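You operate a simulated robot arm through the tools that you are given. There is no shell and no other tool.

The job below is to be done with a simulated robot arm. You get a single attempt, and the scene is never put back.

Task
Set pressure and speed from the green card, then test the feeder both ways.
Fine: wire out till the white lamp lights, then back into the tip, by the green and yellow buttons; switch off after.

Only the result counts: the job must be done as asked and must still hold three seconds after the hand-in. Knocking over, shifting, dropping, spilling or breaking anything else fails it.

Robot
A 5-joint arm with a two-finger parallel gripper, fixed in place. Base frame: the origin is at the foot of the arm, x ahead of it, y to its left, z up; the work surface is at about z = 0.8. Lengths are in m, angles in degrees, forces in N, time in s.
It reaches about 1.134 m from its shoulder. Its first joint turns from -149.0 to 149.0 degrees. Payload 1.57 kg.
Tool frame: the origin (TCP) lies between the finger pads and is the grasp point; the fingertips stand 0.03 m ahead of it; z points along the fingers, y is the line along which they close. Largest opening 0.11 m; finger width 0.024, thickness 0.012; the body of the gripper, 0.048 by 0.112 m, starts 0.078 m behind the TCP.
Orientation is told as [roll, pitch, yaw] about the base's x, y, z axes, in that order, counted from this pose: with the fingers straight down and closing along the base's y, the tool's x points along the base's -x, its y along +y and its z along -z.

Tools
- The arm moves only by the tool nudge_tool. Its argument "motion" is a list of rows, each a list of 6 numbers: the shift along the tool's x, y, z in m, then the turn, a rotation vector about the tool's x, y, z in degrees. In form: [[dx, dy, dz, ax, ay, az], ...]. A call has 1 to 20 rows; each row shifts and turns the commanded pose from where the row before left it, along the tool's axes as they then stand. "grip" is the closure, from 0 (fully open) to 1 (shut), set as the call begins (left out, the last holds). Each row takes 0.2 s and may step no farther than 0.05 m and 8.6 degrees from the row before; otherwise, or with a gripper value out of range, the whole call is refused. Where a pose cannot be reached the arm comes as near as it can. A force on the tool above 40 N (or 10 N above the force at the start of the call, whichever is more), or a blocked arm, ends the call early, and 0.2 s more pass. The fingers move at their own pace (about 0.153 m/s each) and stop on an object; they squeeze with about 42 N. The grip force told is the motor's: it shows also when the fingers shut on nothing. Time passes only in rows, and 0.2 s behind the last, so rows that do not move let the fingers close. The reply holds the time, the measured pose of the TCP, the force on the tool along the base axes, the opening and the grip force, in the units named above and with some noise, with the torque about the TCP (base axes, N m) and any sound that the robot's microphone picked up, and new pictures: "show" is both (left out), scene, wrist or none.
- Cameras (640 x 400 px; columns grow to the right, rows downward): "scene" is fixed at [0.4034, -0.6497, 1.4694]; the picture's right is [0.98, -0.18, 0.00], its down [-0.06, -0.36, -0.93] and it looks along [0.16, 0.92, -0.36] (base axes); focal length 337 px, centre (320, 200). "wrist" rides on the gripper at [0.07, 0.016, -0.141] in the tool frame; the picture's right is [-0.23, 0.97, 0.00], its down [-0.86, -0.20, -0.48] and it looks along [-0.47, -0.11, 0.88] (tool axes); focal length 222 px, centre (320, 200). There is no depth. A picture from a camera that has moved, and an enlarged one, comes with that camera's place and axes in the base frame and with its lens. The place of the scene camera against the robot may be out by one fixed shift of up to 0.025 m in any direction.
- move_column(by): slides the trunk up (or, below 0, down) by that many m; the arm rides with it, the base frame stays. It gives what a move gives, with no picture.
- zoom(camera, box): a new picture of the part [left, top, right, bottom] of that camera's present view, enlarged. It takes no simulated time.
- job_done(): hands the job in; it is judged then, once.

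Places have to be worked out from the pictures, the camera data and where the tool is seen. Open the gripper and draw the arm clear of the work before you hand the job in, unless the task says otherwise.

The tools are called after ">>>" by a JSON object that holds its "fn" and its "kwargs". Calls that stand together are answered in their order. nudge_tool: Moves the arm, as the interface text tells. Its arguments: {"type":"object","properties":{"motion":{"type":"array","items":{"type":"array","items":{"type":"number"}}},"grip":{"type":"number"},"show":{"type":"string","enum":["both","scene","wrist","none"]}},"required":["motion"]} The other tools are called the same way: move_column (by) slides the trunk up or down; zoom (camera, box) takes an enlarged picture of a part of a camera's view; job_done () hands the job in.

At the start:

```text
time_s: 0.0
ee_pos: [0.4011, 0.4485, 1.2348]
tcp_rot: [0.0, 0.0, 0.0]
wrist_force: [0.0, -0.2, -0.5]
wrist_torque: [0.0, 0.0, 0.0]
grip_width: 0.1099
finger_force: 0.0
trunk travel left (down, up): [-0.967, 0.003]
```

scene: 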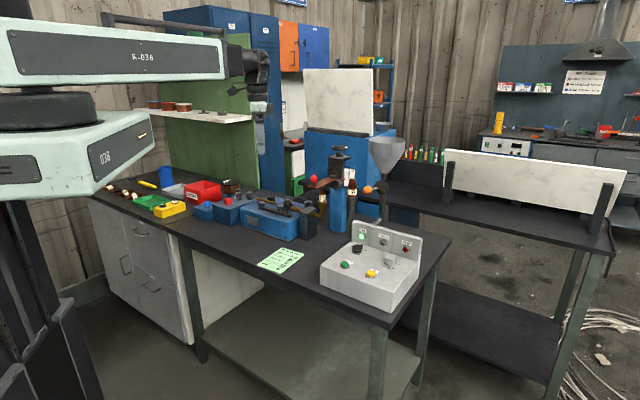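
wrist: 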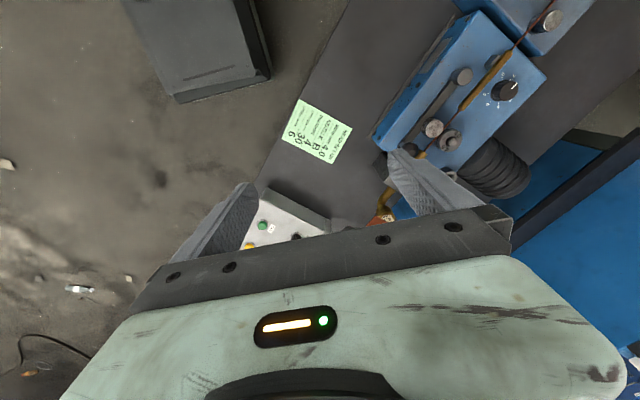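

The pictures show a bench with a feeder machine, a green card, and a control box with buttons and lamps. I'll zoom in on the card, the box and the feeder first.

>>> {"fn": "zoom", "kwargs": {"camera": "wrist", "box": [270, 90, 370, 170]}}

>>> {"fn": "zoom", "kwargs": {"camera": "scene", "box": [310, 210, 430, 320]}}

>>> {"fn": "zoom", "kwargs": {"camera": "scene", "box": [180, 170, 330, 280]}}

>>> {"fn": "zoom", "kwargs": {"camera": "wrist", "box": [360, 0, 560, 220]}}

>>> {"fn": "zoom", "kwargs": {"camera": "scene", "box": [240, 230, 320, 290]}}

```text
5.00 times, centred on (320, 130) of wrist
camera zoom: at [0.3312, 0.4655, 1.3747], right [0.23, 0.97, 0.0], down [0.86, -0.2, 0.48], along [0.47, -0.11, -0.88], focal length 1111 px, centre (320, 550)
```

zoom: 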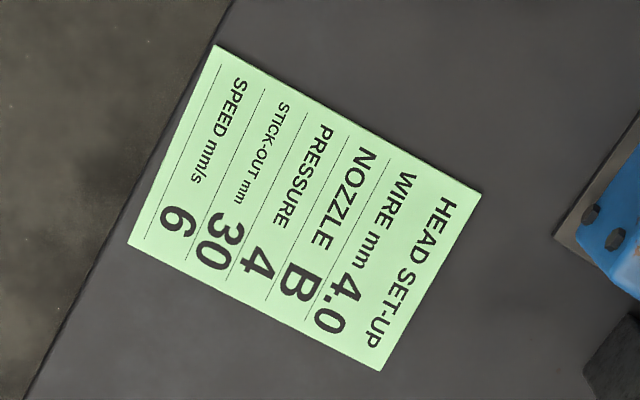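

```text
3.64 times, centred on (370, 265) of scene
camera zoom: at [0.4034, -0.6497, 1.4694], right [0.98, -0.18, 0.0], down [-0.06, -0.36, -0.93], along [0.16, 0.92, -0.36], focal length 1226 px, centre (138, -36)
```

zoom: 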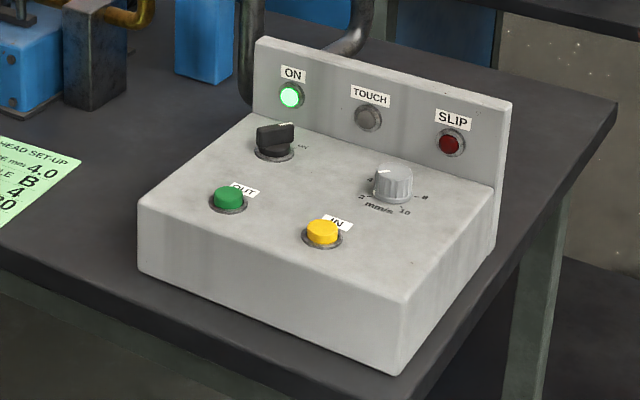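

```text
3.64 times, centred on (255, 225) of scene
camera zoom: at [0.4034, -0.6497, 1.4694], right [0.98, -0.18, 0.0], down [-0.06, -0.36, -0.93], along [0.16, 0.92, -0.36], focal length 1226 px, centre (556, 109)
```

zoom: 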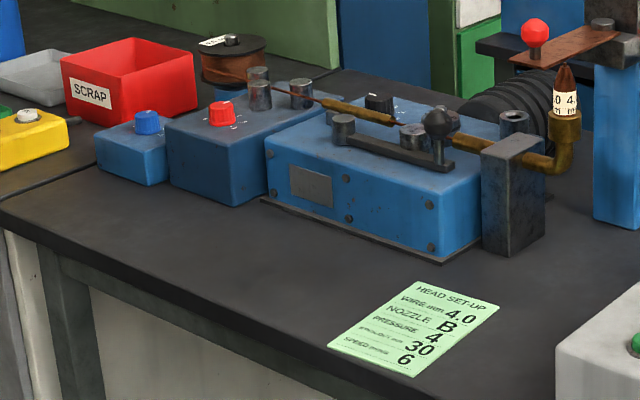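

```text
1.82 times, centred on (460, 110) of wrist
camera zoom: at [0.3312, 0.4655, 1.3747], right [0.23, 0.97, 0.0], down [0.86, -0.2, 0.48], along [0.47, -0.11, -0.88], focal length 404 px, centre (66, 364)
```

zoom: 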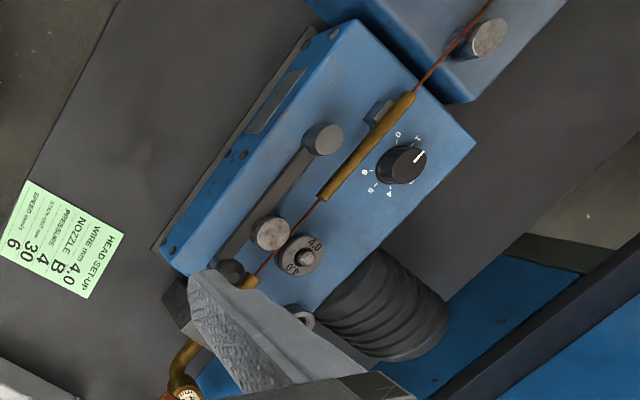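

```text
6.67 times, centred on (280, 260) of scene
camera zoom: at [0.4034, -0.6497, 1.4694], right [0.98, -0.18, 0.0], down [-0.06, -0.36, -0.93], along [0.16, 0.92, -0.36], focal length 2247 px, centre (587, -200)
```

zoom: 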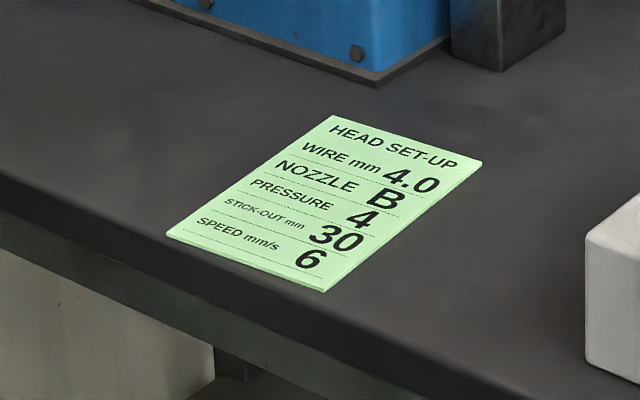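

The card calls for PRESSURE 4 and SPEED 6. The pressure knob, a black dial on the blue feeder, is near [0.42, 0.77, 0.94], and the control box is near [0.65, 0.25, 0.9]. I'll move over the feeder for a closer look.

>>> {"fn": "nudge_tool", "kwargs": {"motion": [[0, 0.0365, 0.012, 0, 0, 0], [0, 0.0365, 0.012, 0, 0, 0], [0, 0.0365, 0.012, 0, 0, 0], [0, 0.0365, 0.012, 0, 0, 0], [0, 0.0365, 0.012, 0, 0, 0], [0, 0.0365, 0.012, 0, 0, 0], [0, 0.0365, 0.012, 0, 0, 0], [0, 0.03, 0.012, 0, 0, 0]]}}

```text
time_s: 1.8
ee_pos: [0.402, 0.7345, 1.2333]
tcp_rot: [0.1, 0.0, 0.0]
wrist_force: [-0.2, 0.4, -0.8]
wrist_torque: [-0.04, -0.03, 0.04]
grip_width: 0.11
finger_force: 0.1
out of reach, approached as far as the arm can: row 1, 2, 3, 4, 5, 6, 7, 8
trunk travel left (down, up): [-0.967, 0.003]
camera wrist: at [0.3313, 0.7506, 1.3744], right [0.23, 0.97, 0.0], down [0.86, -0.2, 0.48], along [0.47, -0.11, -0.88], focal length 222 px, centre (320, 200)
```

scene: 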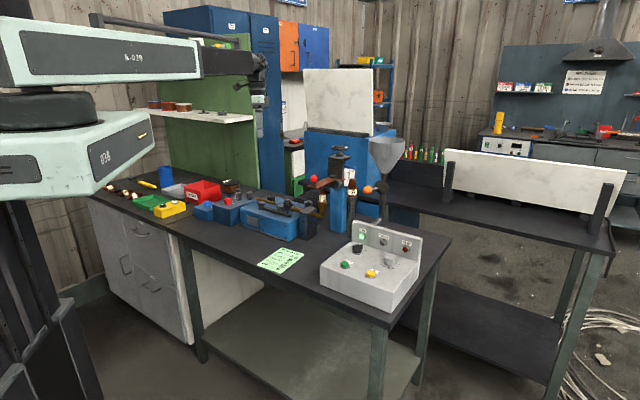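
wrist: 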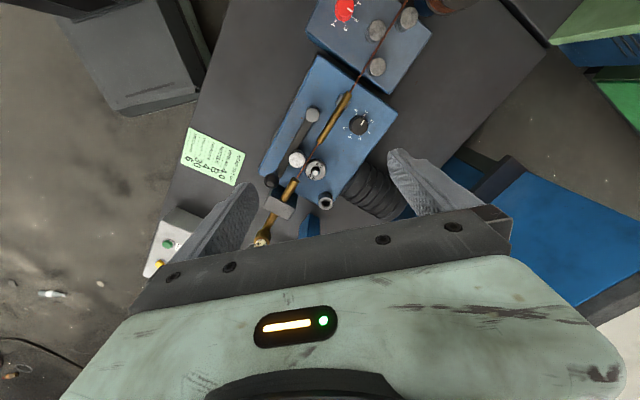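

The lateral move worked, but height didn't change, so the column must handle z. I'll zoom on the dial and the feeder head.

>>> {"fn": "zoom", "kwargs": {"camera": "wrist", "box": [320, 90, 400, 150]}}

>>> {"fn": "zoom", "kwargs": {"camera": "wrist", "box": [240, 40, 420, 260]}}

>>> {"fn": "zoom", "kwargs": {"camera": "wrist", "box": [300, 0, 440, 100]}}

```text
6.67 times, centred on (360, 120) of wrist
camera zoom: at [0.3313, 0.7506, 1.3744], right [0.23, 0.97, 0.0], down [0.86, -0.2, 0.48], along [0.47, -0.11, -0.88], focal length 1481 px, centre (53, 733)
```

zoom: 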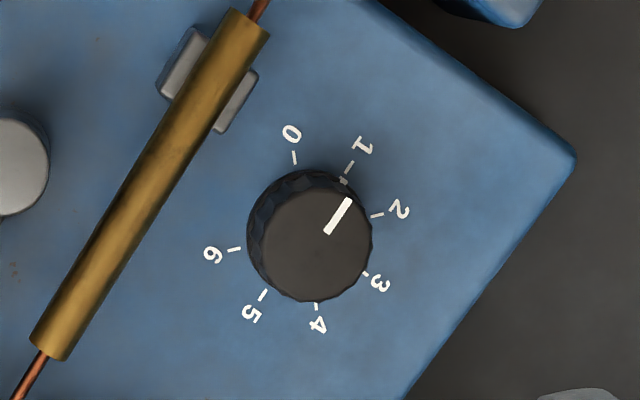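

```text
1.82 times, centred on (330, 150) of wrist
camera zoom: at [0.3313, 0.7506, 1.3744], right [0.23, 0.97, 0.0], down [0.86, -0.2, 0.48], along [0.47, -0.11, -0.88], focal length 404 px, centre (302, 291)
```

zoom: 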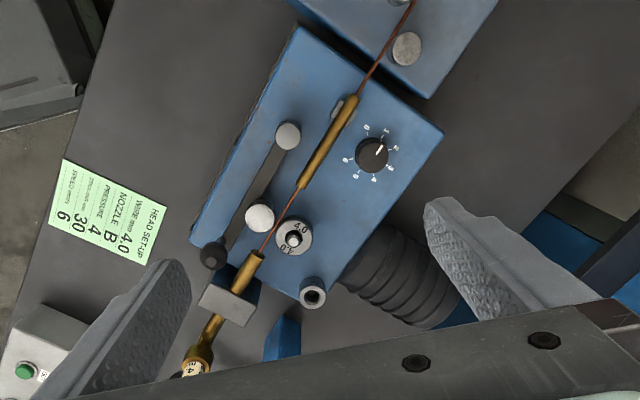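

```text
4.00 times, centred on (370, 50) of wrist
camera zoom: at [0.3313, 0.7506, 1.3744], right [0.23, 0.97, 0.0], down [0.86, -0.2, 0.48], along [0.47, -0.11, -0.88], focal length 888 px, centre (120, 800)
```

zoom: 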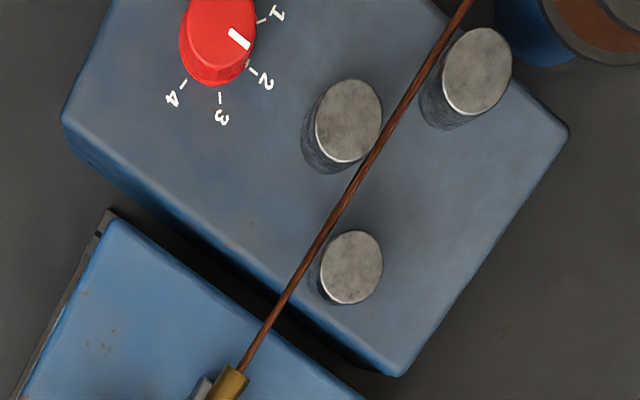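

There are three dials: black (0–6) on the drive unit, red on the straightener, and blue on a smaller box. I'll check each for labels so I set the right one for pressure.

>>> {"fn": "zoom", "kwargs": {"camera": "scene", "box": [190, 185, 260, 235]}}

>>> {"fn": "zoom", "kwargs": {"camera": "scene", "box": [240, 185, 320, 245]}}

>>> {"fn": "zoom", "kwargs": {"camera": "scene", "box": [300, 140, 390, 240]}}

>>> {"fn": "zoom", "kwargs": {"camera": "scene", "box": [100, 160, 200, 230]}}

>>> {"fn": "zoom", "kwargs": {"camera": "wrist", "box": [280, 130, 340, 180]}}

```text
8.00 times, centred on (225, 210) of scene
camera zoom: at [0.4034, -0.6497, 1.4694], right [0.98, -0.18, 0.0], down [-0.06, -0.36, -0.93], along [0.16, 0.92, -0.36], focal length 2697 px, centre (1080, 120)
```

zoom: 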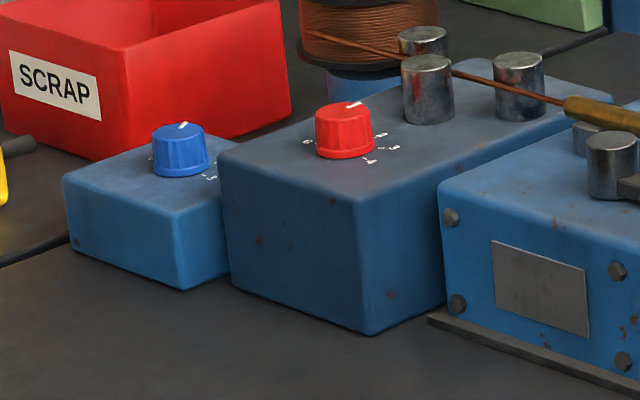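

```text
6.67 times, centred on (280, 215) of scene
camera zoom: at [0.4034, -0.6497, 1.4694], right [0.98, -0.18, 0.0], down [-0.06, -0.36, -0.93], along [0.16, 0.92, -0.36], focal length 2247 px, centre (587, 100)
```

zoom: 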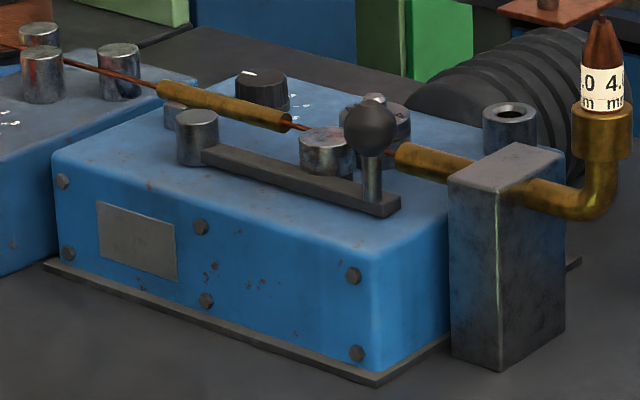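

```text
4.00 times, centred on (345, 190) of scene
camera zoom: at [0.4034, -0.6497, 1.4694], right [0.98, -0.18, 0.0], down [-0.06, -0.36, -0.93], along [0.16, 0.92, -0.36], focal length 1348 px, centre (220, 240)
```

zoom: 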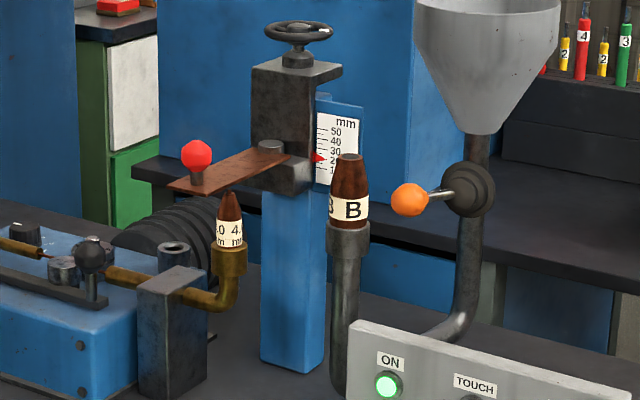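

```text
5.71 times, centred on (150, 195) of scene
camera zoom: at [0.4034, -0.6497, 1.4694], right [0.98, -0.18, 0.0], down [-0.06, -0.36, -0.93], along [0.16, 0.92, -0.36], focal length 1926 px, centre (1291, 229)
```

zoom: 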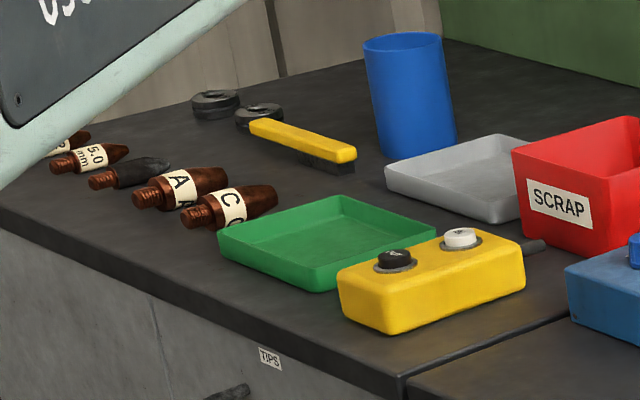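

```text
8.00 times, centred on (310, 155) of wrist
camera zoom: at [0.3313, 0.7506, 1.3744], right [0.23, 0.97, 0.0], down [0.86, -0.2, 0.48], along [0.47, -0.11, -0.88], focal length 1777 px, centre (400, 560)
```

zoom: 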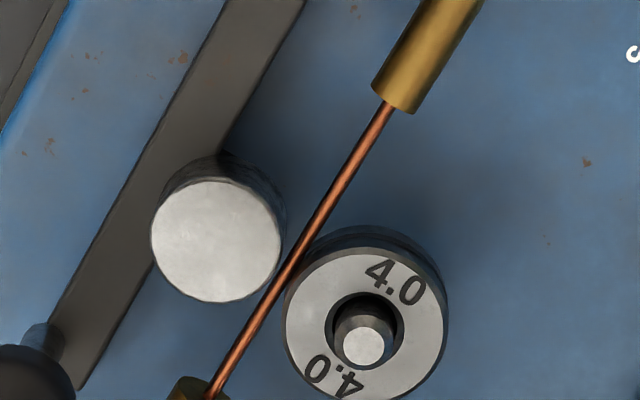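

The tip, nozzle and drive roll already match the card, at 4.0 and B. I'll look at the red and blue dials from above to confirm which one is pressure before touching anything.

>>> {"fn": "nudge_tool", "kwargs": {"motion": [[0.045, 0.015, 0, 0, 0, 0], [0.045, 0.015, 0, 0, 0, 0], [0.045, 0.015, 0, 0, 0, 0], [0.045, 0.015, 0, 0, 0, 0]], "show": "wrist"}}

```text
time_s: 2.8
ee_pos: [0.2186, 0.7957, 1.2334]
tcp_rot: [-0.1, -0.1, 0.0]
wrist_force: [0.3, 0.0, 0.9]
wrist_torque: [-0.01, 0.0, 0.01]
grip_width: 0.1097
finger_force: 0.1
trunk travel left (down, up): [-0.967, 0.003]
camera wrist: at [0.1485, 0.8114, 1.3746], right [0.23, 0.97, 0.0], down [0.85, -0.2, 0.48], along [0.47, -0.11, -0.88], focal length 222 px, centre (320, 200)
```

wrist: 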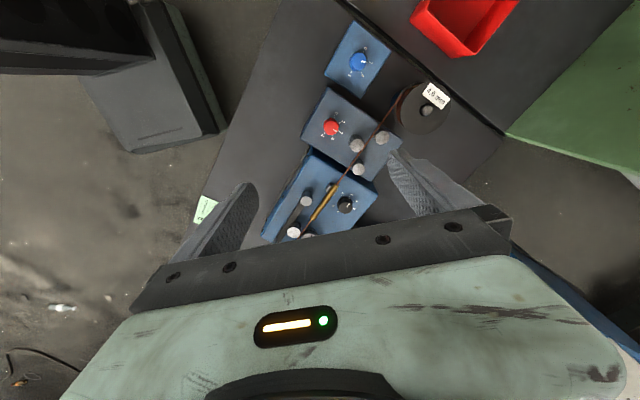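

>>> {"fn": "zoom", "kwargs": {"camera": "wrist", "box": [295, 90, 375, 150]}}

>>> {"fn": "zoom", "kwargs": {"camera": "wrist", "box": [320, 20, 400, 100]}}

>>> {"fn": "zoom", "kwargs": {"camera": "wrist", "box": [260, 140, 400, 250]}}

```text
6.67 times, centred on (335, 120) of wrist
camera zoom: at [0.1485, 0.8114, 1.3746], right [0.23, 0.97, 0.0], down [0.85, -0.2, 0.48], along [0.47, -0.11, -0.88], focal length 1481 px, centre (220, 733)
```

zoom: 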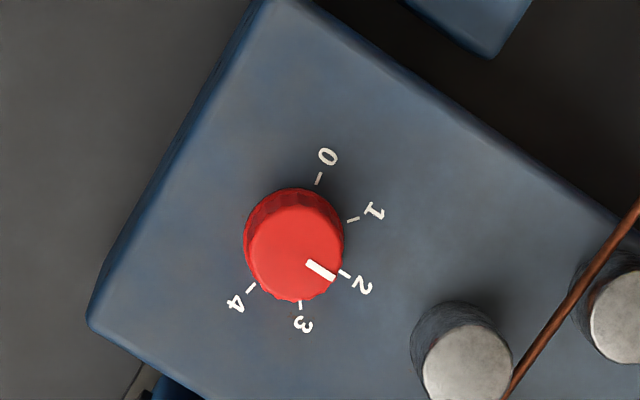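

```text
5.00 times, centred on (360, 60) of wrist
camera zoom: at [0.1485, 0.8114, 1.3746], right [0.23, 0.97, 0.0], down [0.85, -0.2, 0.48], along [0.47, -0.11, -0.88], focal length 1111 px, centre (120, 900)
```

zoom: 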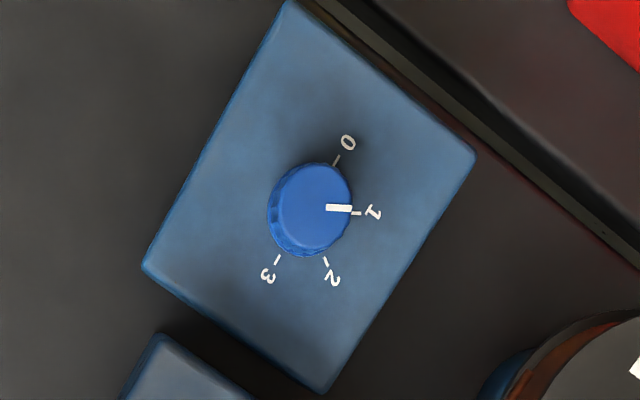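

```text
3.64 times, centred on (330, 195) of wrist
camera zoom: at [0.1485, 0.8114, 1.3746], right [0.23, 0.97, 0.0], down [0.85, -0.2, 0.48], along [0.47, -0.11, -0.88], focal length 808 px, centre (284, 218)
```

zoom: 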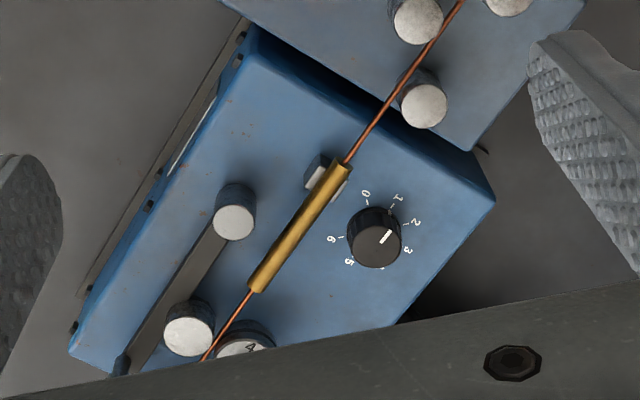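

None of the dials carry text. The black 0–6 dial sits on the drive unit with the pressure arm, so it is the pressure dial; red belongs to the straightener and blue to the spool brake. Triangulation puts the black knob at about (0.4345, 0.8075), its base at z≈0.889 and its top near 0.909. It reads 1, so it needs 135° clockwise. I'll move above it and yaw the fingers nearly parallel to the brass tube.

>>> {"fn": "nudge_tool", "kwargs": {"motion": [[-0.0432, 0.0024, 0, 0, 0, 0], [-0.0432, 0.0024, 0, 0, 0, 0], [-0.0432, 0.0024, 0, 0, 0, 0], [-0.0432, 0.0024, 0, 0, 0, 0], [-0.0431, 0.0022, 0, 0, 0, 0], [0, 0, 0, 0, 0, -6.2], [0, 0, 0, 0, 0, -6.2], [0, 0, 0, 0, 0, -6.1]], "grip": 0.4}}

```text
time_s: 4.6
ee_pos: [0.438, 0.8075, 1.2347]
tcp_rot: [0.0, -0.1, 18.6]
wrist_force: [-0.3, -0.8, 0.4]
wrist_torque: [-0.01, -0.01, 0.03]
grip_width: 0.066
finger_force: 0.1
trunk travel left (down, up): [-0.967, 0.003]
camera wrist: at [0.3658, 0.8006, 1.3747], right [-0.1, 1.0, 0.0], down [0.87, 0.08, 0.48], along [0.48, 0.05, -0.88], focal length 222 px, centre (320, 200)
```

scene: 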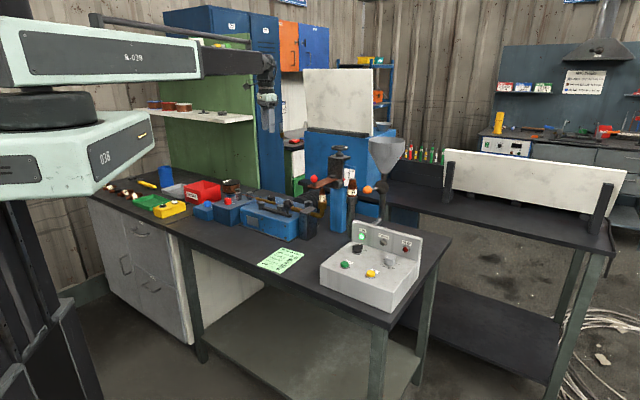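
wrist: 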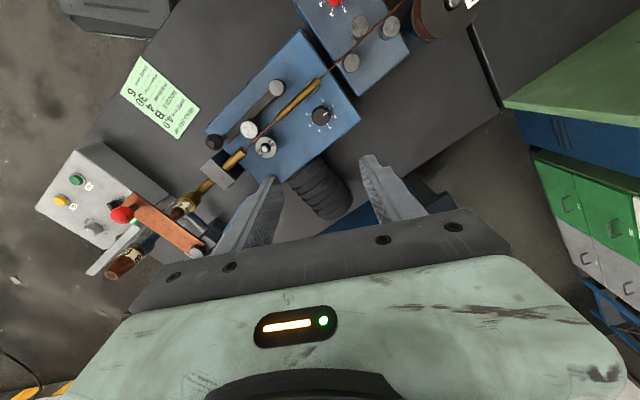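

The gripper is over the dial area. I'll zoom to refine the knob's position from this view.

>>> {"fn": "zoom", "kwargs": {"camera": "wrist", "box": [280, 85, 360, 145]}}

>>> {"fn": "zoom", "kwargs": {"camera": "wrist", "box": [30, 130, 230, 290]}}

```text
6.67 times, centred on (320, 115) of wrist
camera zoom: at [0.3658, 0.8006, 1.3747], right [-0.1, 1.0, 0.0], down [0.87, 0.08, 0.48], along [0.48, 0.05, -0.88], focal length 1481 px, centre (320, 767)
```

zoom: 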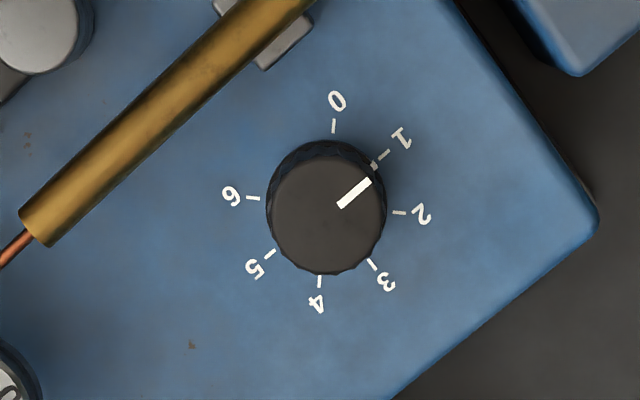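

```text
2.50 times, centred on (130, 210) of wrist
camera zoom: at [0.3658, 0.8006, 1.3747], right [-0.1, 1.0, 0.0], down [0.87, 0.08, 0.48], along [0.48, 0.05, -0.88], focal length 555 px, centre (795, 175)
```

zoom: 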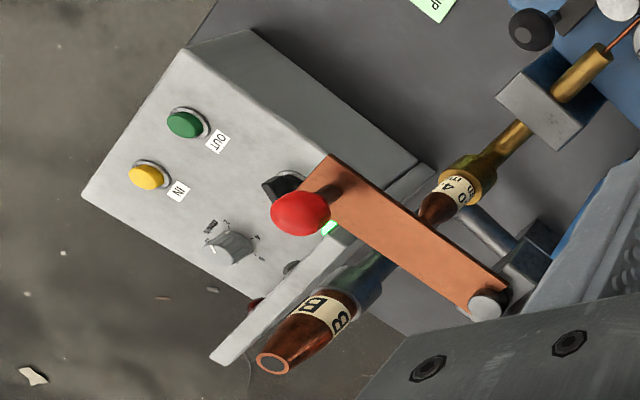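

The third view agrees: the knob axis is at about (0.434, 0.808). I'll apply a small correction and lower the column partway to check alignment.

>>> {"fn": "nudge_tool", "kwargs": {"motion": [[0.0025, 0.0015, 0, 0, 0, 0]], "show": "none"}}

>>> {"fn": "move_column", "kwargs": {"by": -0.2}}

>>> {"fn": "nudge_tool", "kwargs": {"motion": [[0, 0, 0, 0, 0, 0]]}}

```text
time_s: 5.0
ee_pos: [0.4356, 0.8058, 1.2355]
tcp_rot: [0.0, 0.0, 18.5]
wrist_force: [-0.6, 0.4, -0.4]
wrist_torque: [0.02, -0.02, 0.0]
grip_width: 0.0659
finger_force: 0.0
trunk travel left (down, up): [-0.967, 0.003]
```

```text
time_s: 7.2
ee_pos: [0.435, 0.8067, 1.0343]
tcp_rot: [0.0, 0.0, 18.5]
wrist_force: [0.7, 0.3, -0.6]
wrist_torque: [-0.02, -0.02, -0.01]
grip_width: 0.0661
finger_force: 0.0
trunk travel left (down, up): [-0.767, 0.203]
```

```text
time_s: 7.6
ee_pos: [0.4355, 0.8077, 1.0342]
tcp_rot: [0.1, 0.0, 18.5]
wrist_force: [1.0, 1.3, -0.1]
wrist_torque: [-0.01, -0.03, -0.03]
grip_width: 0.0661
finger_force: 0.1
trunk travel left (down, up): [-0.767, 0.203]
camera wrist: at [0.3627, 0.8011, 1.1747], right [-0.09, 1.0, 0.0], down [0.87, 0.08, 0.48], along [0.48, 0.04, -0.88], focal length 222 px, centre (320, 200)
```

scene: 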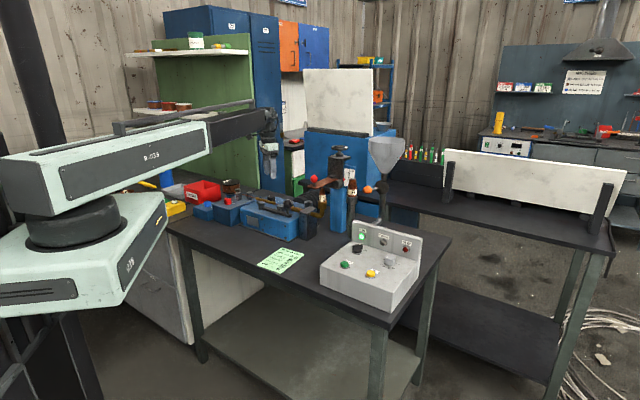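
wrist: 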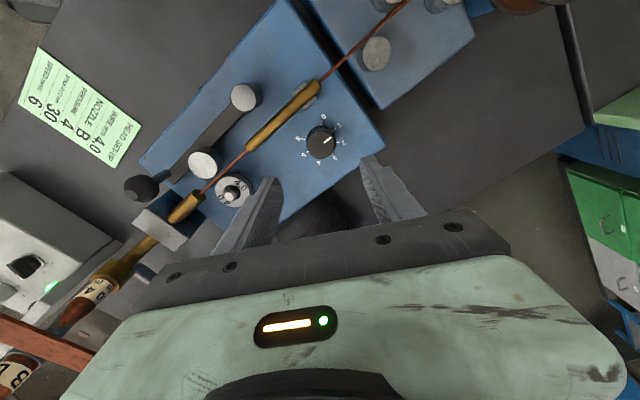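

The fingers straddle the knob's bearing. I'll zoom to refine the position from this closer height.

>>> {"fn": "zoom", "kwargs": {"camera": "wrist", "box": [220, 80, 420, 240]}}

>>> {"fn": "zoom", "kwargs": {"camera": "wrist", "box": [280, 110, 360, 170]}}

```text
2.50 times, centred on (320, 160) of wrist
camera zoom: at [0.3627, 0.8011, 1.1747], right [-0.09, 1.0, 0.0], down [0.87, 0.08, 0.48], along [0.48, 0.04, -0.88], focal length 555 px, centre (320, 300)
```

zoom: 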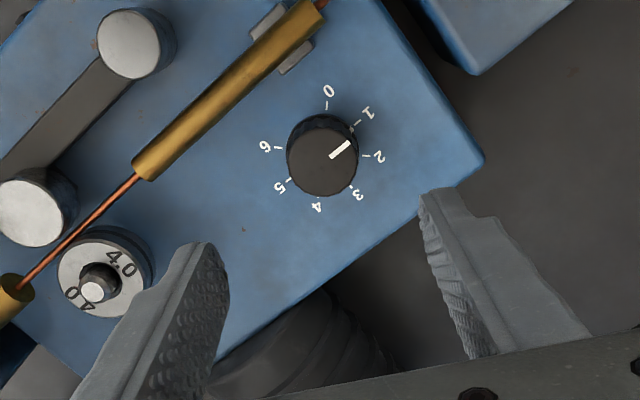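

```text
6.67 times, centred on (320, 140) of wrist
camera zoom: at [0.3627, 0.8011, 1.1747], right [-0.09, 1.0, 0.0], down [0.87, 0.08, 0.48], along [0.48, 0.04, -0.88], focal length 1481 px, centre (320, 600)
```

zoom: 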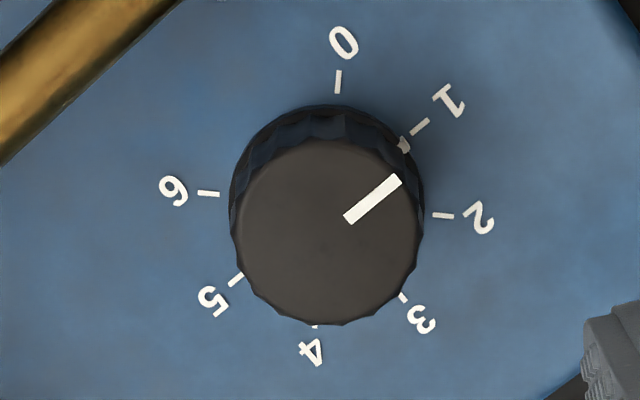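

The knob is within about 1.5 mm of the tool axis. I'll apply that correction and lower until the fingertips are just above the knob top.

>>> {"fn": "nudge_tool", "kwargs": {"motion": [[0.0009, 0.001, 0, 0, 0, 0]], "show": "none"}}

>>> {"fn": "move_column", "kwargs": {"by": -0.075}}

>>> {"fn": "nudge_tool", "kwargs": {"motion": [[0, 0, 0, 0, 0, 0]]}}

```text
time_s: 8.0
ee_pos: [0.4338, 0.8076, 1.0345]
tcp_rot: [0.0, 0.0, 18.5]
wrist_force: [-0.3, 0.0, 0.0]
wrist_torque: [0.01, 0.0, -0.02]
grip_width: 0.0659
finger_force: 0.0
trunk travel left (down, up): [-0.767, 0.203]
```

```text
time_s: 9.1
ee_pos: [0.4324, 0.808, 0.9596]
tcp_rot: [0.1, 0.1, 18.4]
wrist_force: [-0.1, -0.1, -1.0]
wrist_torque: [0.0, 0.02, 0.01]
grip_width: 0.066
finger_force: 0.1
trunk travel left (down, up): [-0.692, 0.278]
```

```text
time_s: 9.5
ee_pos: [0.4339, 0.808, 0.9584]
tcp_rot: [0.0, 0.0, 18.6]
wrist_force: [1.2, -0.5, -0.2]
wrist_torque: [0.01, -0.01, -0.04]
grip_width: 0.066
finger_force: 0.1
trunk travel left (down, up): [-0.692, 0.278]
camera wrist: at [0.3613, 0.8019, 1.0997], right [-0.09, 1.0, 0.0], down [0.87, 0.08, 0.48], along [0.48, 0.04, -0.88], focal length 222 px, centre (320, 200)
```

scene: 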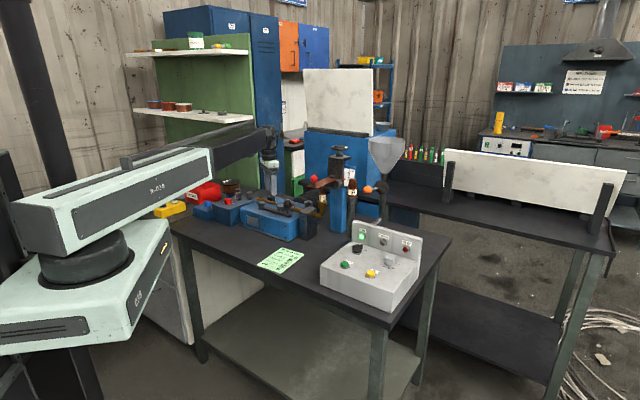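
wrist: 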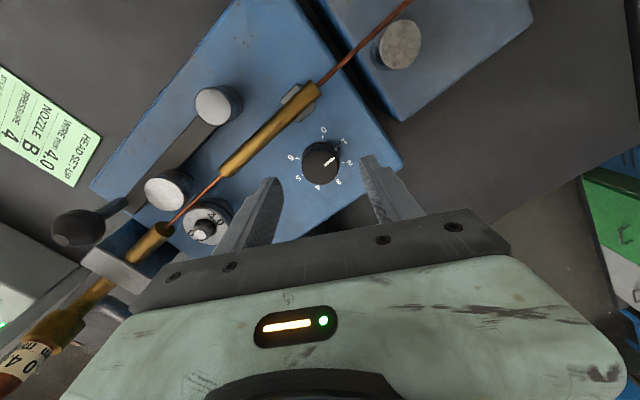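

>>> {"fn": "zoom", "kwargs": {"camera": "wrist", "box": [260, 110, 400, 220]}}

```text
3.64 times, centred on (330, 165) of wrist
camera zoom: at [0.3613, 0.8019, 1.0997], right [-0.09, 1.0, 0.0], down [0.87, 0.08, 0.48], along [0.48, 0.04, -0.88], focal length 808 px, centre (284, 327)
```

zoom: 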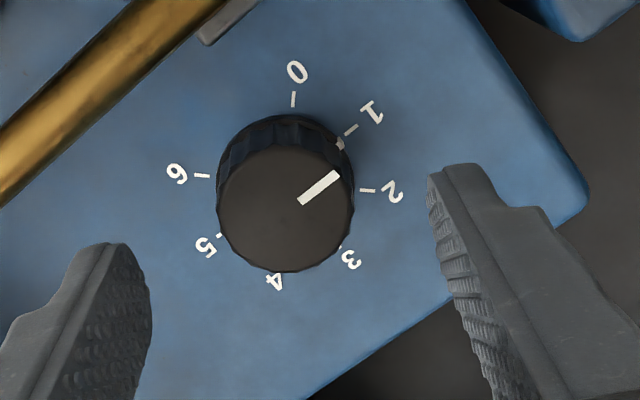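

The alignment is good to about 1 mm. I'll lower another 0.033 so the fingertips flank the knob, then close on it.

>>> {"fn": "move_column", "kwargs": {"by": -0.033}}

>>> {"fn": "nudge_tool", "kwargs": {"motion": [[0.0005, 0, 0, 0, 0, 0]]}}

```text
time_s: 10.3
ee_pos: [0.4349, 0.8073, 0.9253]
tcp_rot: [0.0, 0.0, 18.5]
wrist_force: [-0.2, -0.9, 0.2]
wrist_torque: [0.01, 0.0, 0.0]
grip_width: 0.066
finger_force: 0.1
trunk travel left (down, up): [-0.659, 0.311]
```

```text
time_s: 10.7
ee_pos: [0.4338, 0.8054, 0.9276]
tcp_rot: [-0.1, 0.1, 18.5]
wrist_force: [-0.8, -0.7, -1.4]
wrist_torque: [0.01, 0.02, -0.01]
grip_width: 0.066
finger_force: 0.0
trunk travel left (down, up): [-0.659, 0.311]
camera wrist: at [0.3607, 0.8016, 1.0667], right [-0.09, 1.0, 0.0], down [0.87, 0.08, 0.48], along [0.48, 0.04, -0.88], focal length 222 px, centre (320, 200)
```

scene: 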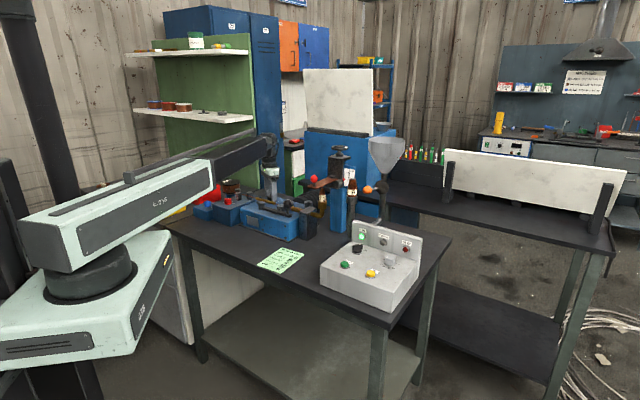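
wrist: 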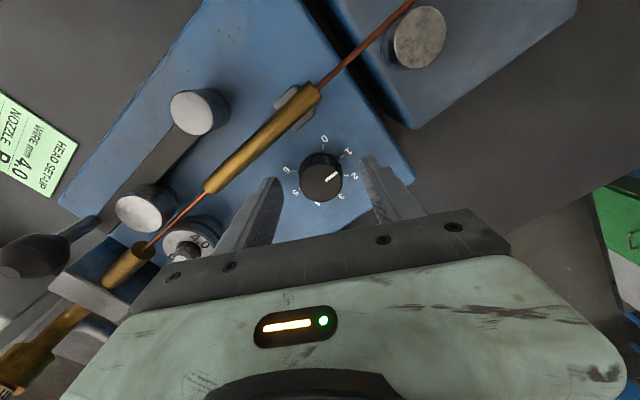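

The fingertips now flank the knob at z≈0.896. I'll close on it and check the torque and wrist picture before turning.

>>> {"fn": "nudge_tool", "kwargs": {"motion": [[0, 0, 0, 0, 0, 0], [0, 0, 0, 0, 0, 0], [0, 0, 0, 0, 0, 0]], "grip": 1, "show": "wrist"}}

>>> {"fn": "zoom", "kwargs": {"camera": "wrist", "box": [220, 100, 420, 260]}}

```text
time_s: 11.5
ee_pos: [0.4324, 0.8081, 0.9262]
tcp_rot: [-0.1, 0.0, 18.5]
wrist_force: [0.0, 4.7, 4.1]
wrist_torque: [0.15, 0.07, 0.01]
grip_width: 0.036
finger_force: 42.1
trunk travel left (down, up): [-0.659, 0.311]
camera wrist: at [0.3605, 0.8018, 1.0666], right [-0.09, 1.0, 0.0], down [0.87, 0.08, 0.48], along [0.48, 0.05, -0.88], focal length 222 px, centre (320, 200)
```

wrist: 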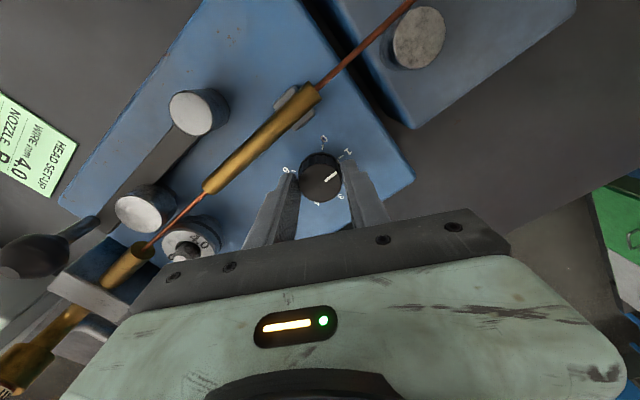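

```text
2.50 times, centred on (320, 180) of wrist
camera zoom: at [0.3605, 0.8018, 1.0666], right [-0.09, 1.0, 0.0], down [0.87, 0.08, 0.48], along [0.48, 0.05, -0.88], focal length 555 px, centre (320, 250)
```

zoom: 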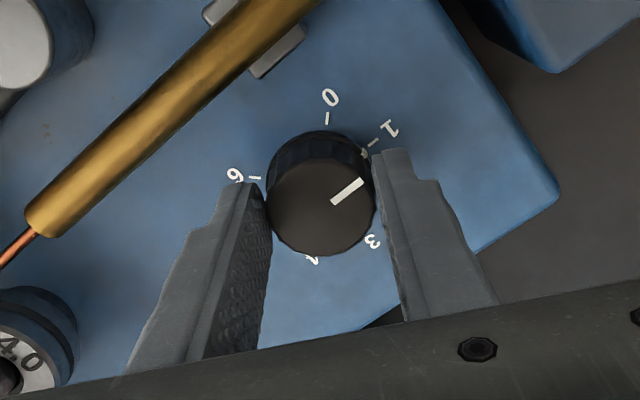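

The knob is gripped at 36 mm wide with only small side forces. I'll turn the first half clockwise, 8 rows of 8.44°, and check that it follows.

>>> {"fn": "nudge_tool", "kwargs": {"motion": [[0, 0, 0, 0, 0, 8.4375], [0, 0, 0, 0, 0, 8.4375], [0, 0, 0, 0, 0, 8.4375], [0, 0, 0, 0, 0, 8.4375], [0, 0, 0, 0, 0, 8.4375], [0, 0, 0, 0, 0, 8.4375], [0, 0, 0, 0, 0, 8.4375], [0, 0, 0, 0, 0, 8.4375]], "grip": 1, "show": "wrist"}}

>>> {"fn": "zoom", "kwargs": {"camera": "wrist", "box": [220, 100, 420, 260]}}

```text
time_s: 13.3
ee_pos: [0.4318, 0.8079, 0.9266]
tcp_rot: [0.1, 0.0, -49.3]
wrist_force: [4.5, 20.5, 15.1]
wrist_torque: [0.25, -0.56, 0.0]
grip_width: 0.0359
finger_force: 42.8
trunk travel left (down, up): [-0.659, 0.311]
camera wrist: at [0.3986, 0.8727, 1.0667], right [0.89, 0.46, 0.0], down [0.41, -0.78, 0.48], along [0.22, -0.42, -0.88], focal length 222 px, centre (320, 200)
```

wrist: 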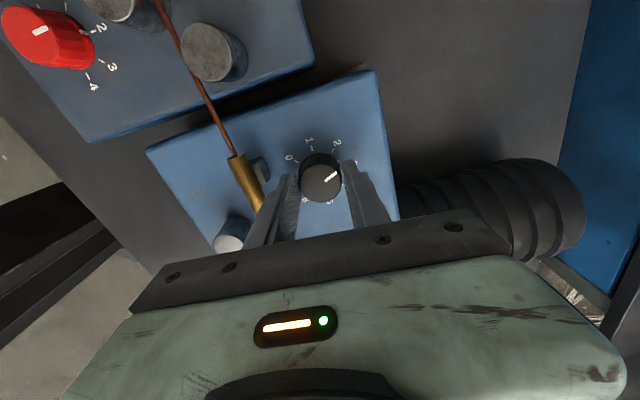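

```text
2.50 times, centred on (320, 180) of wrist
camera zoom: at [0.3986, 0.8727, 1.0667], right [0.89, 0.46, 0.0], down [0.41, -0.78, 0.48], along [0.22, -0.42, -0.88], focal length 555 px, centre (320, 250)
```

zoom: 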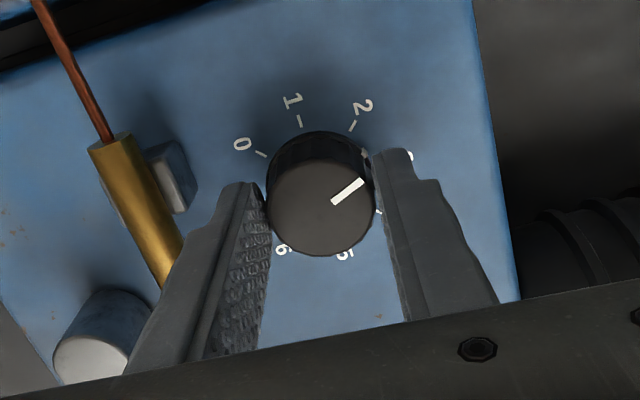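

The knob followed the turn one-for-one, but a side force of about 20 N in +y has built up. That could be a slight off-centre grip or the finger passing close to the tube. I'll ease 1 mm toward +y to relieve it and read the force.

>>> {"fn": "nudge_tool", "kwargs": {"motion": [[0.0006, 0.0009, 0, 0, 0, 0], [0, 0, 0, 0, 0, 0]], "show": "none"}}

```text
time_s: 13.9
ee_pos: [0.4332, 0.8085, 0.9259]
tcp_rot: [0.0, 0.0, -49.1]
wrist_force: [1.6, 10.4, 7.5]
wrist_torque: [1.04, 0.38, -0.01]
grip_width: 0.0359
finger_force: 42.7
trunk travel left (down, up): [-0.659, 0.311]
```

The force halved, so I'll ease another 0.8 mm the same way and continue turning in smaller steps.

>>> {"fn": "nudge_tool", "kwargs": {"motion": [[0.0005, 0.0007, 0, 0, 0, 0], [0, 0, 0, 0, 0, 8.4375], [0, 0, 0, 0, 0, 8.4375], [0, 0, 0, 0, 0, 8.4375]], "show": "none"}}

```text
time_s: 14.9
ee_pos: [0.4336, 0.8084, 0.9263]
tcp_rot: [0.1, -0.1, -74.6]
wrist_force: [-4.6, -6.1, -5.5]
wrist_torque: [0.04, 0.28, 0.02]
grip_width: 0.0364
finger_force: 42.8
trunk travel left (down, up): [-0.659, 0.311]
```

The forces are low now. I'll finish the remaining 42.2° of the 135° turn and look.

>>> {"fn": "nudge_tool", "kwargs": {"motion": [[0, 0, 0, 0, 0, 8.4375], [0, 0, 0, 0, 0, 8.4375], [0, 0, 0, 0, 0, 8.4375], [0, 0, 0, 0, 0, 8.4375], [0, 0, 0, 0, 0, 8.4375]], "show": "wrist"}}

>>> {"fn": "zoom", "kwargs": {"camera": "wrist", "box": [220, 100, 420, 260]}}

```text
time_s: 16.1
ee_pos: [0.4341, 0.809, 0.9252]
tcp_rot: [-0.2, -0.1, -108.0]
wrist_force: [-5.6, -12.7, -10.3]
wrist_torque: [-0.74, 0.14, 0.0]
grip_width: 0.0361
finger_force: 42.3
out of reach, approached as far as the arm can: row 5
trunk travel left (down, up): [-0.659, 0.311]
camera wrist: at [0.4702, 0.8712, 1.0666], right [0.86, -0.52, 0.0], down [-0.45, -0.75, 0.48], along [-0.25, -0.41, -0.88], focal length 222 px, centre (320, 200)
```

wrist: 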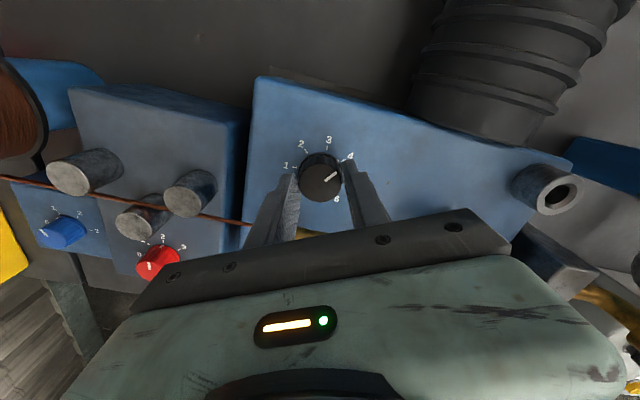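

```text
2.50 times, centred on (320, 180) of wrist
camera zoom: at [0.4702, 0.8712, 1.0666], right [0.86, -0.52, 0.0], down [-0.45, -0.75, 0.48], along [-0.25, -0.41, -0.88], focal length 555 px, centre (320, 250)
```

zoom: 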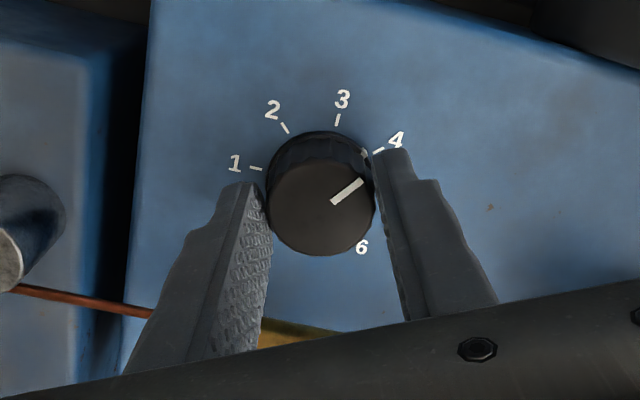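

The wrist spin hit its limit at yaw −108°, so the knob has turned about 126.5° and needs roughly 8.5° more to reach 4. I'll open slightly, spin back about 16° and look before regripping.

>>> {"fn": "nudge_tool", "kwargs": {"motion": [[0, 0, 0, 0, 0, 0], [0, 0, 0, 0, 0, 0], [0, 0, 0, 0, 0, -8], [0, 0, 0, 0, 0, -8]], "grip": 0.58, "show": "wrist"}}

>>> {"fn": "zoom", "kwargs": {"camera": "wrist", "box": [260, 110, 380, 210]}}

```text
time_s: 17.1
ee_pos: [0.4336, 0.8099, 0.9259]
tcp_rot: [-0.1, 0.0, -91.8]
wrist_force: [-0.4, 0.4, -0.4]
wrist_torque: [0.02, 0.03, -0.01]
grip_width: 0.0463
finger_force: 0.0
trunk travel left (down, up): [-0.659, 0.311]
camera wrist: at [0.4512, 0.879, 1.0667], right [0.97, -0.26, 0.0], down [-0.23, -0.85, 0.48], along [-0.12, -0.46, -0.88], focal length 222 px, centre (320, 200)
```

wrist: 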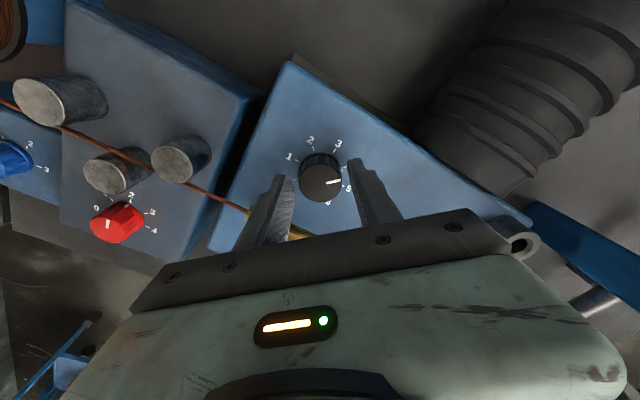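

```text
4.00 times, centred on (320, 160) of wrist
camera zoom: at [0.4512, 0.879, 1.0667], right [0.97, -0.26, 0.0], down [-0.23, -0.85, 0.48], along [-0.12, -0.46, -0.88], focal length 888 px, centre (320, 360)
```

zoom: 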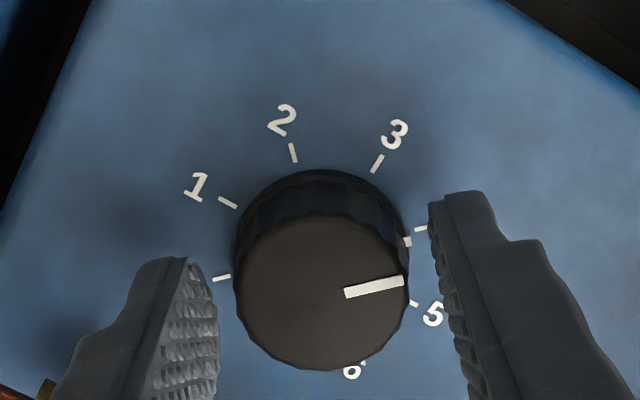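

The skirt mark sits about 8° short of the 4 tick, matching the expected remainder. I'll regrip and turn 8.5° more.

>>> {"fn": "nudge_tool", "kwargs": {"motion": [[0, 0, 0, 0, 0, 0], [0, 0, 0, 0, 0, 0], [0, 0, 0, 0, 0, 4.25], [0, 0, 0, 0, 0, 4.25], [0, 0, 0, 0, 0, 0]], "grip": 1, "show": "none"}}

>>> {"fn": "nudge_tool", "kwargs": {"motion": [[0, 0, 0, 0, 0, 0], [0, 0, 0, 0, 0, 0]], "grip": 0.55, "show": "wrist"}}

>>> {"fn": "zoom", "kwargs": {"camera": "wrist", "box": [260, 110, 380, 210]}}

```text
time_s: 18.3
ee_pos: [0.4338, 0.8092, 0.9259]
tcp_rot: [-0.1, 0.0, -100.3]
wrist_force: [1.6, -5.2, -2.7]
wrist_torque: [0.2, -0.05, 0.01]
grip_width: 0.0362
finger_force: 42.7
trunk travel left (down, up): [-0.659, 0.311]
```

```text
time_s: 18.9
ee_pos: [0.4337, 0.8097, 0.9266]
tcp_rot: [-0.1, 0.0, -100.2]
wrist_force: [-0.2, 0.0, -0.3]
wrist_torque: [0.01, 0.02, -0.03]
grip_width: 0.0495
finger_force: 0.1
trunk travel left (down, up): [-0.659, 0.311]
camera wrist: at [0.4609, 0.876, 1.0667], right [0.92, -0.4, 0.0], down [-0.35, -0.81, 0.48], along [-0.19, -0.44, -0.88], focal length 222 px, centre (320, 200)
```

wrist: 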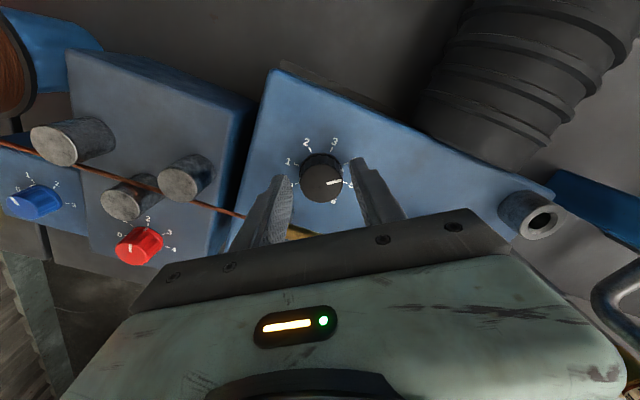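

```text
4.00 times, centred on (320, 160) of wrist
camera zoom: at [0.4609, 0.876, 1.0667], right [0.92, -0.4, 0.0], down [-0.35, -0.81, 0.48], along [-0.19, -0.44, -0.88], focal length 888 px, centre (320, 360)
```

zoom: 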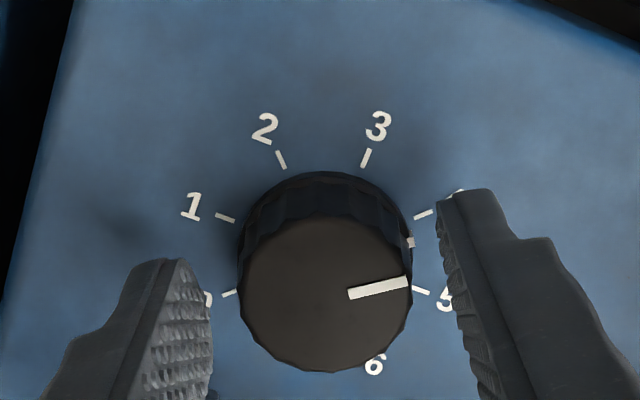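

The mark now appears past the 4 tick by roughly 8–10°; the knob may have moved on the earlier release. I'll wait briefly and look again for any detent settling.

>>> {"fn": "nudge_tool", "kwargs": {"motion": [[0, 0, 0, 0, 0, 0], [0, 0, 0, 0, 0, 0], [0, 0, 0, 0, 0, 0], [0, 0, 0, 0, 0, -8], [0, 0, 0, 0, 0, -8]], "grip": 0.55, "show": "wrist"}}

>>> {"fn": "zoom", "kwargs": {"camera": "wrist", "box": [260, 110, 380, 210]}}

```text
time_s: 20.1
ee_pos: [0.4329, 0.8098, 0.9258]
tcp_rot: [-0.1, 0.1, -84.3]
wrist_force: [0.4, -0.6, -0.1]
wrist_torque: [0.0, 0.02, 0.02]
grip_width: 0.0497
finger_force: 0.1
trunk travel left (down, up): [-0.659, 0.311]
camera wrist: at [0.4413, 0.881, 1.0667], right [0.99, -0.13, 0.0], down [-0.11, -0.87, 0.48], along [-0.06, -0.47, -0.88], focal length 222 px, centre (320, 200)
```

wrist: 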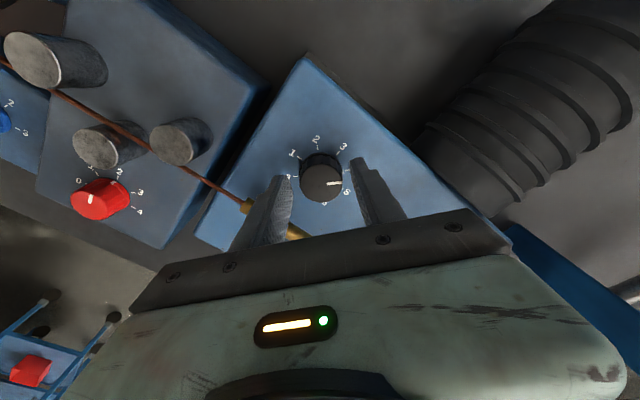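

```text
4.00 times, centred on (320, 160) of wrist
camera zoom: at [0.4413, 0.881, 1.0667], right [0.99, -0.13, 0.0], down [-0.11, -0.87, 0.48], along [-0.06, -0.47, -0.88], focal length 888 px, centre (320, 360)
```

zoom: 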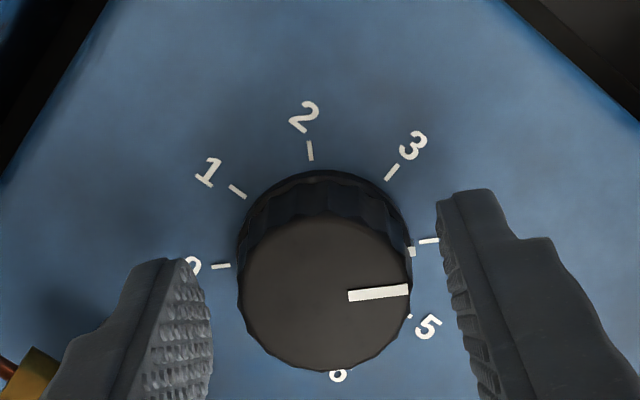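

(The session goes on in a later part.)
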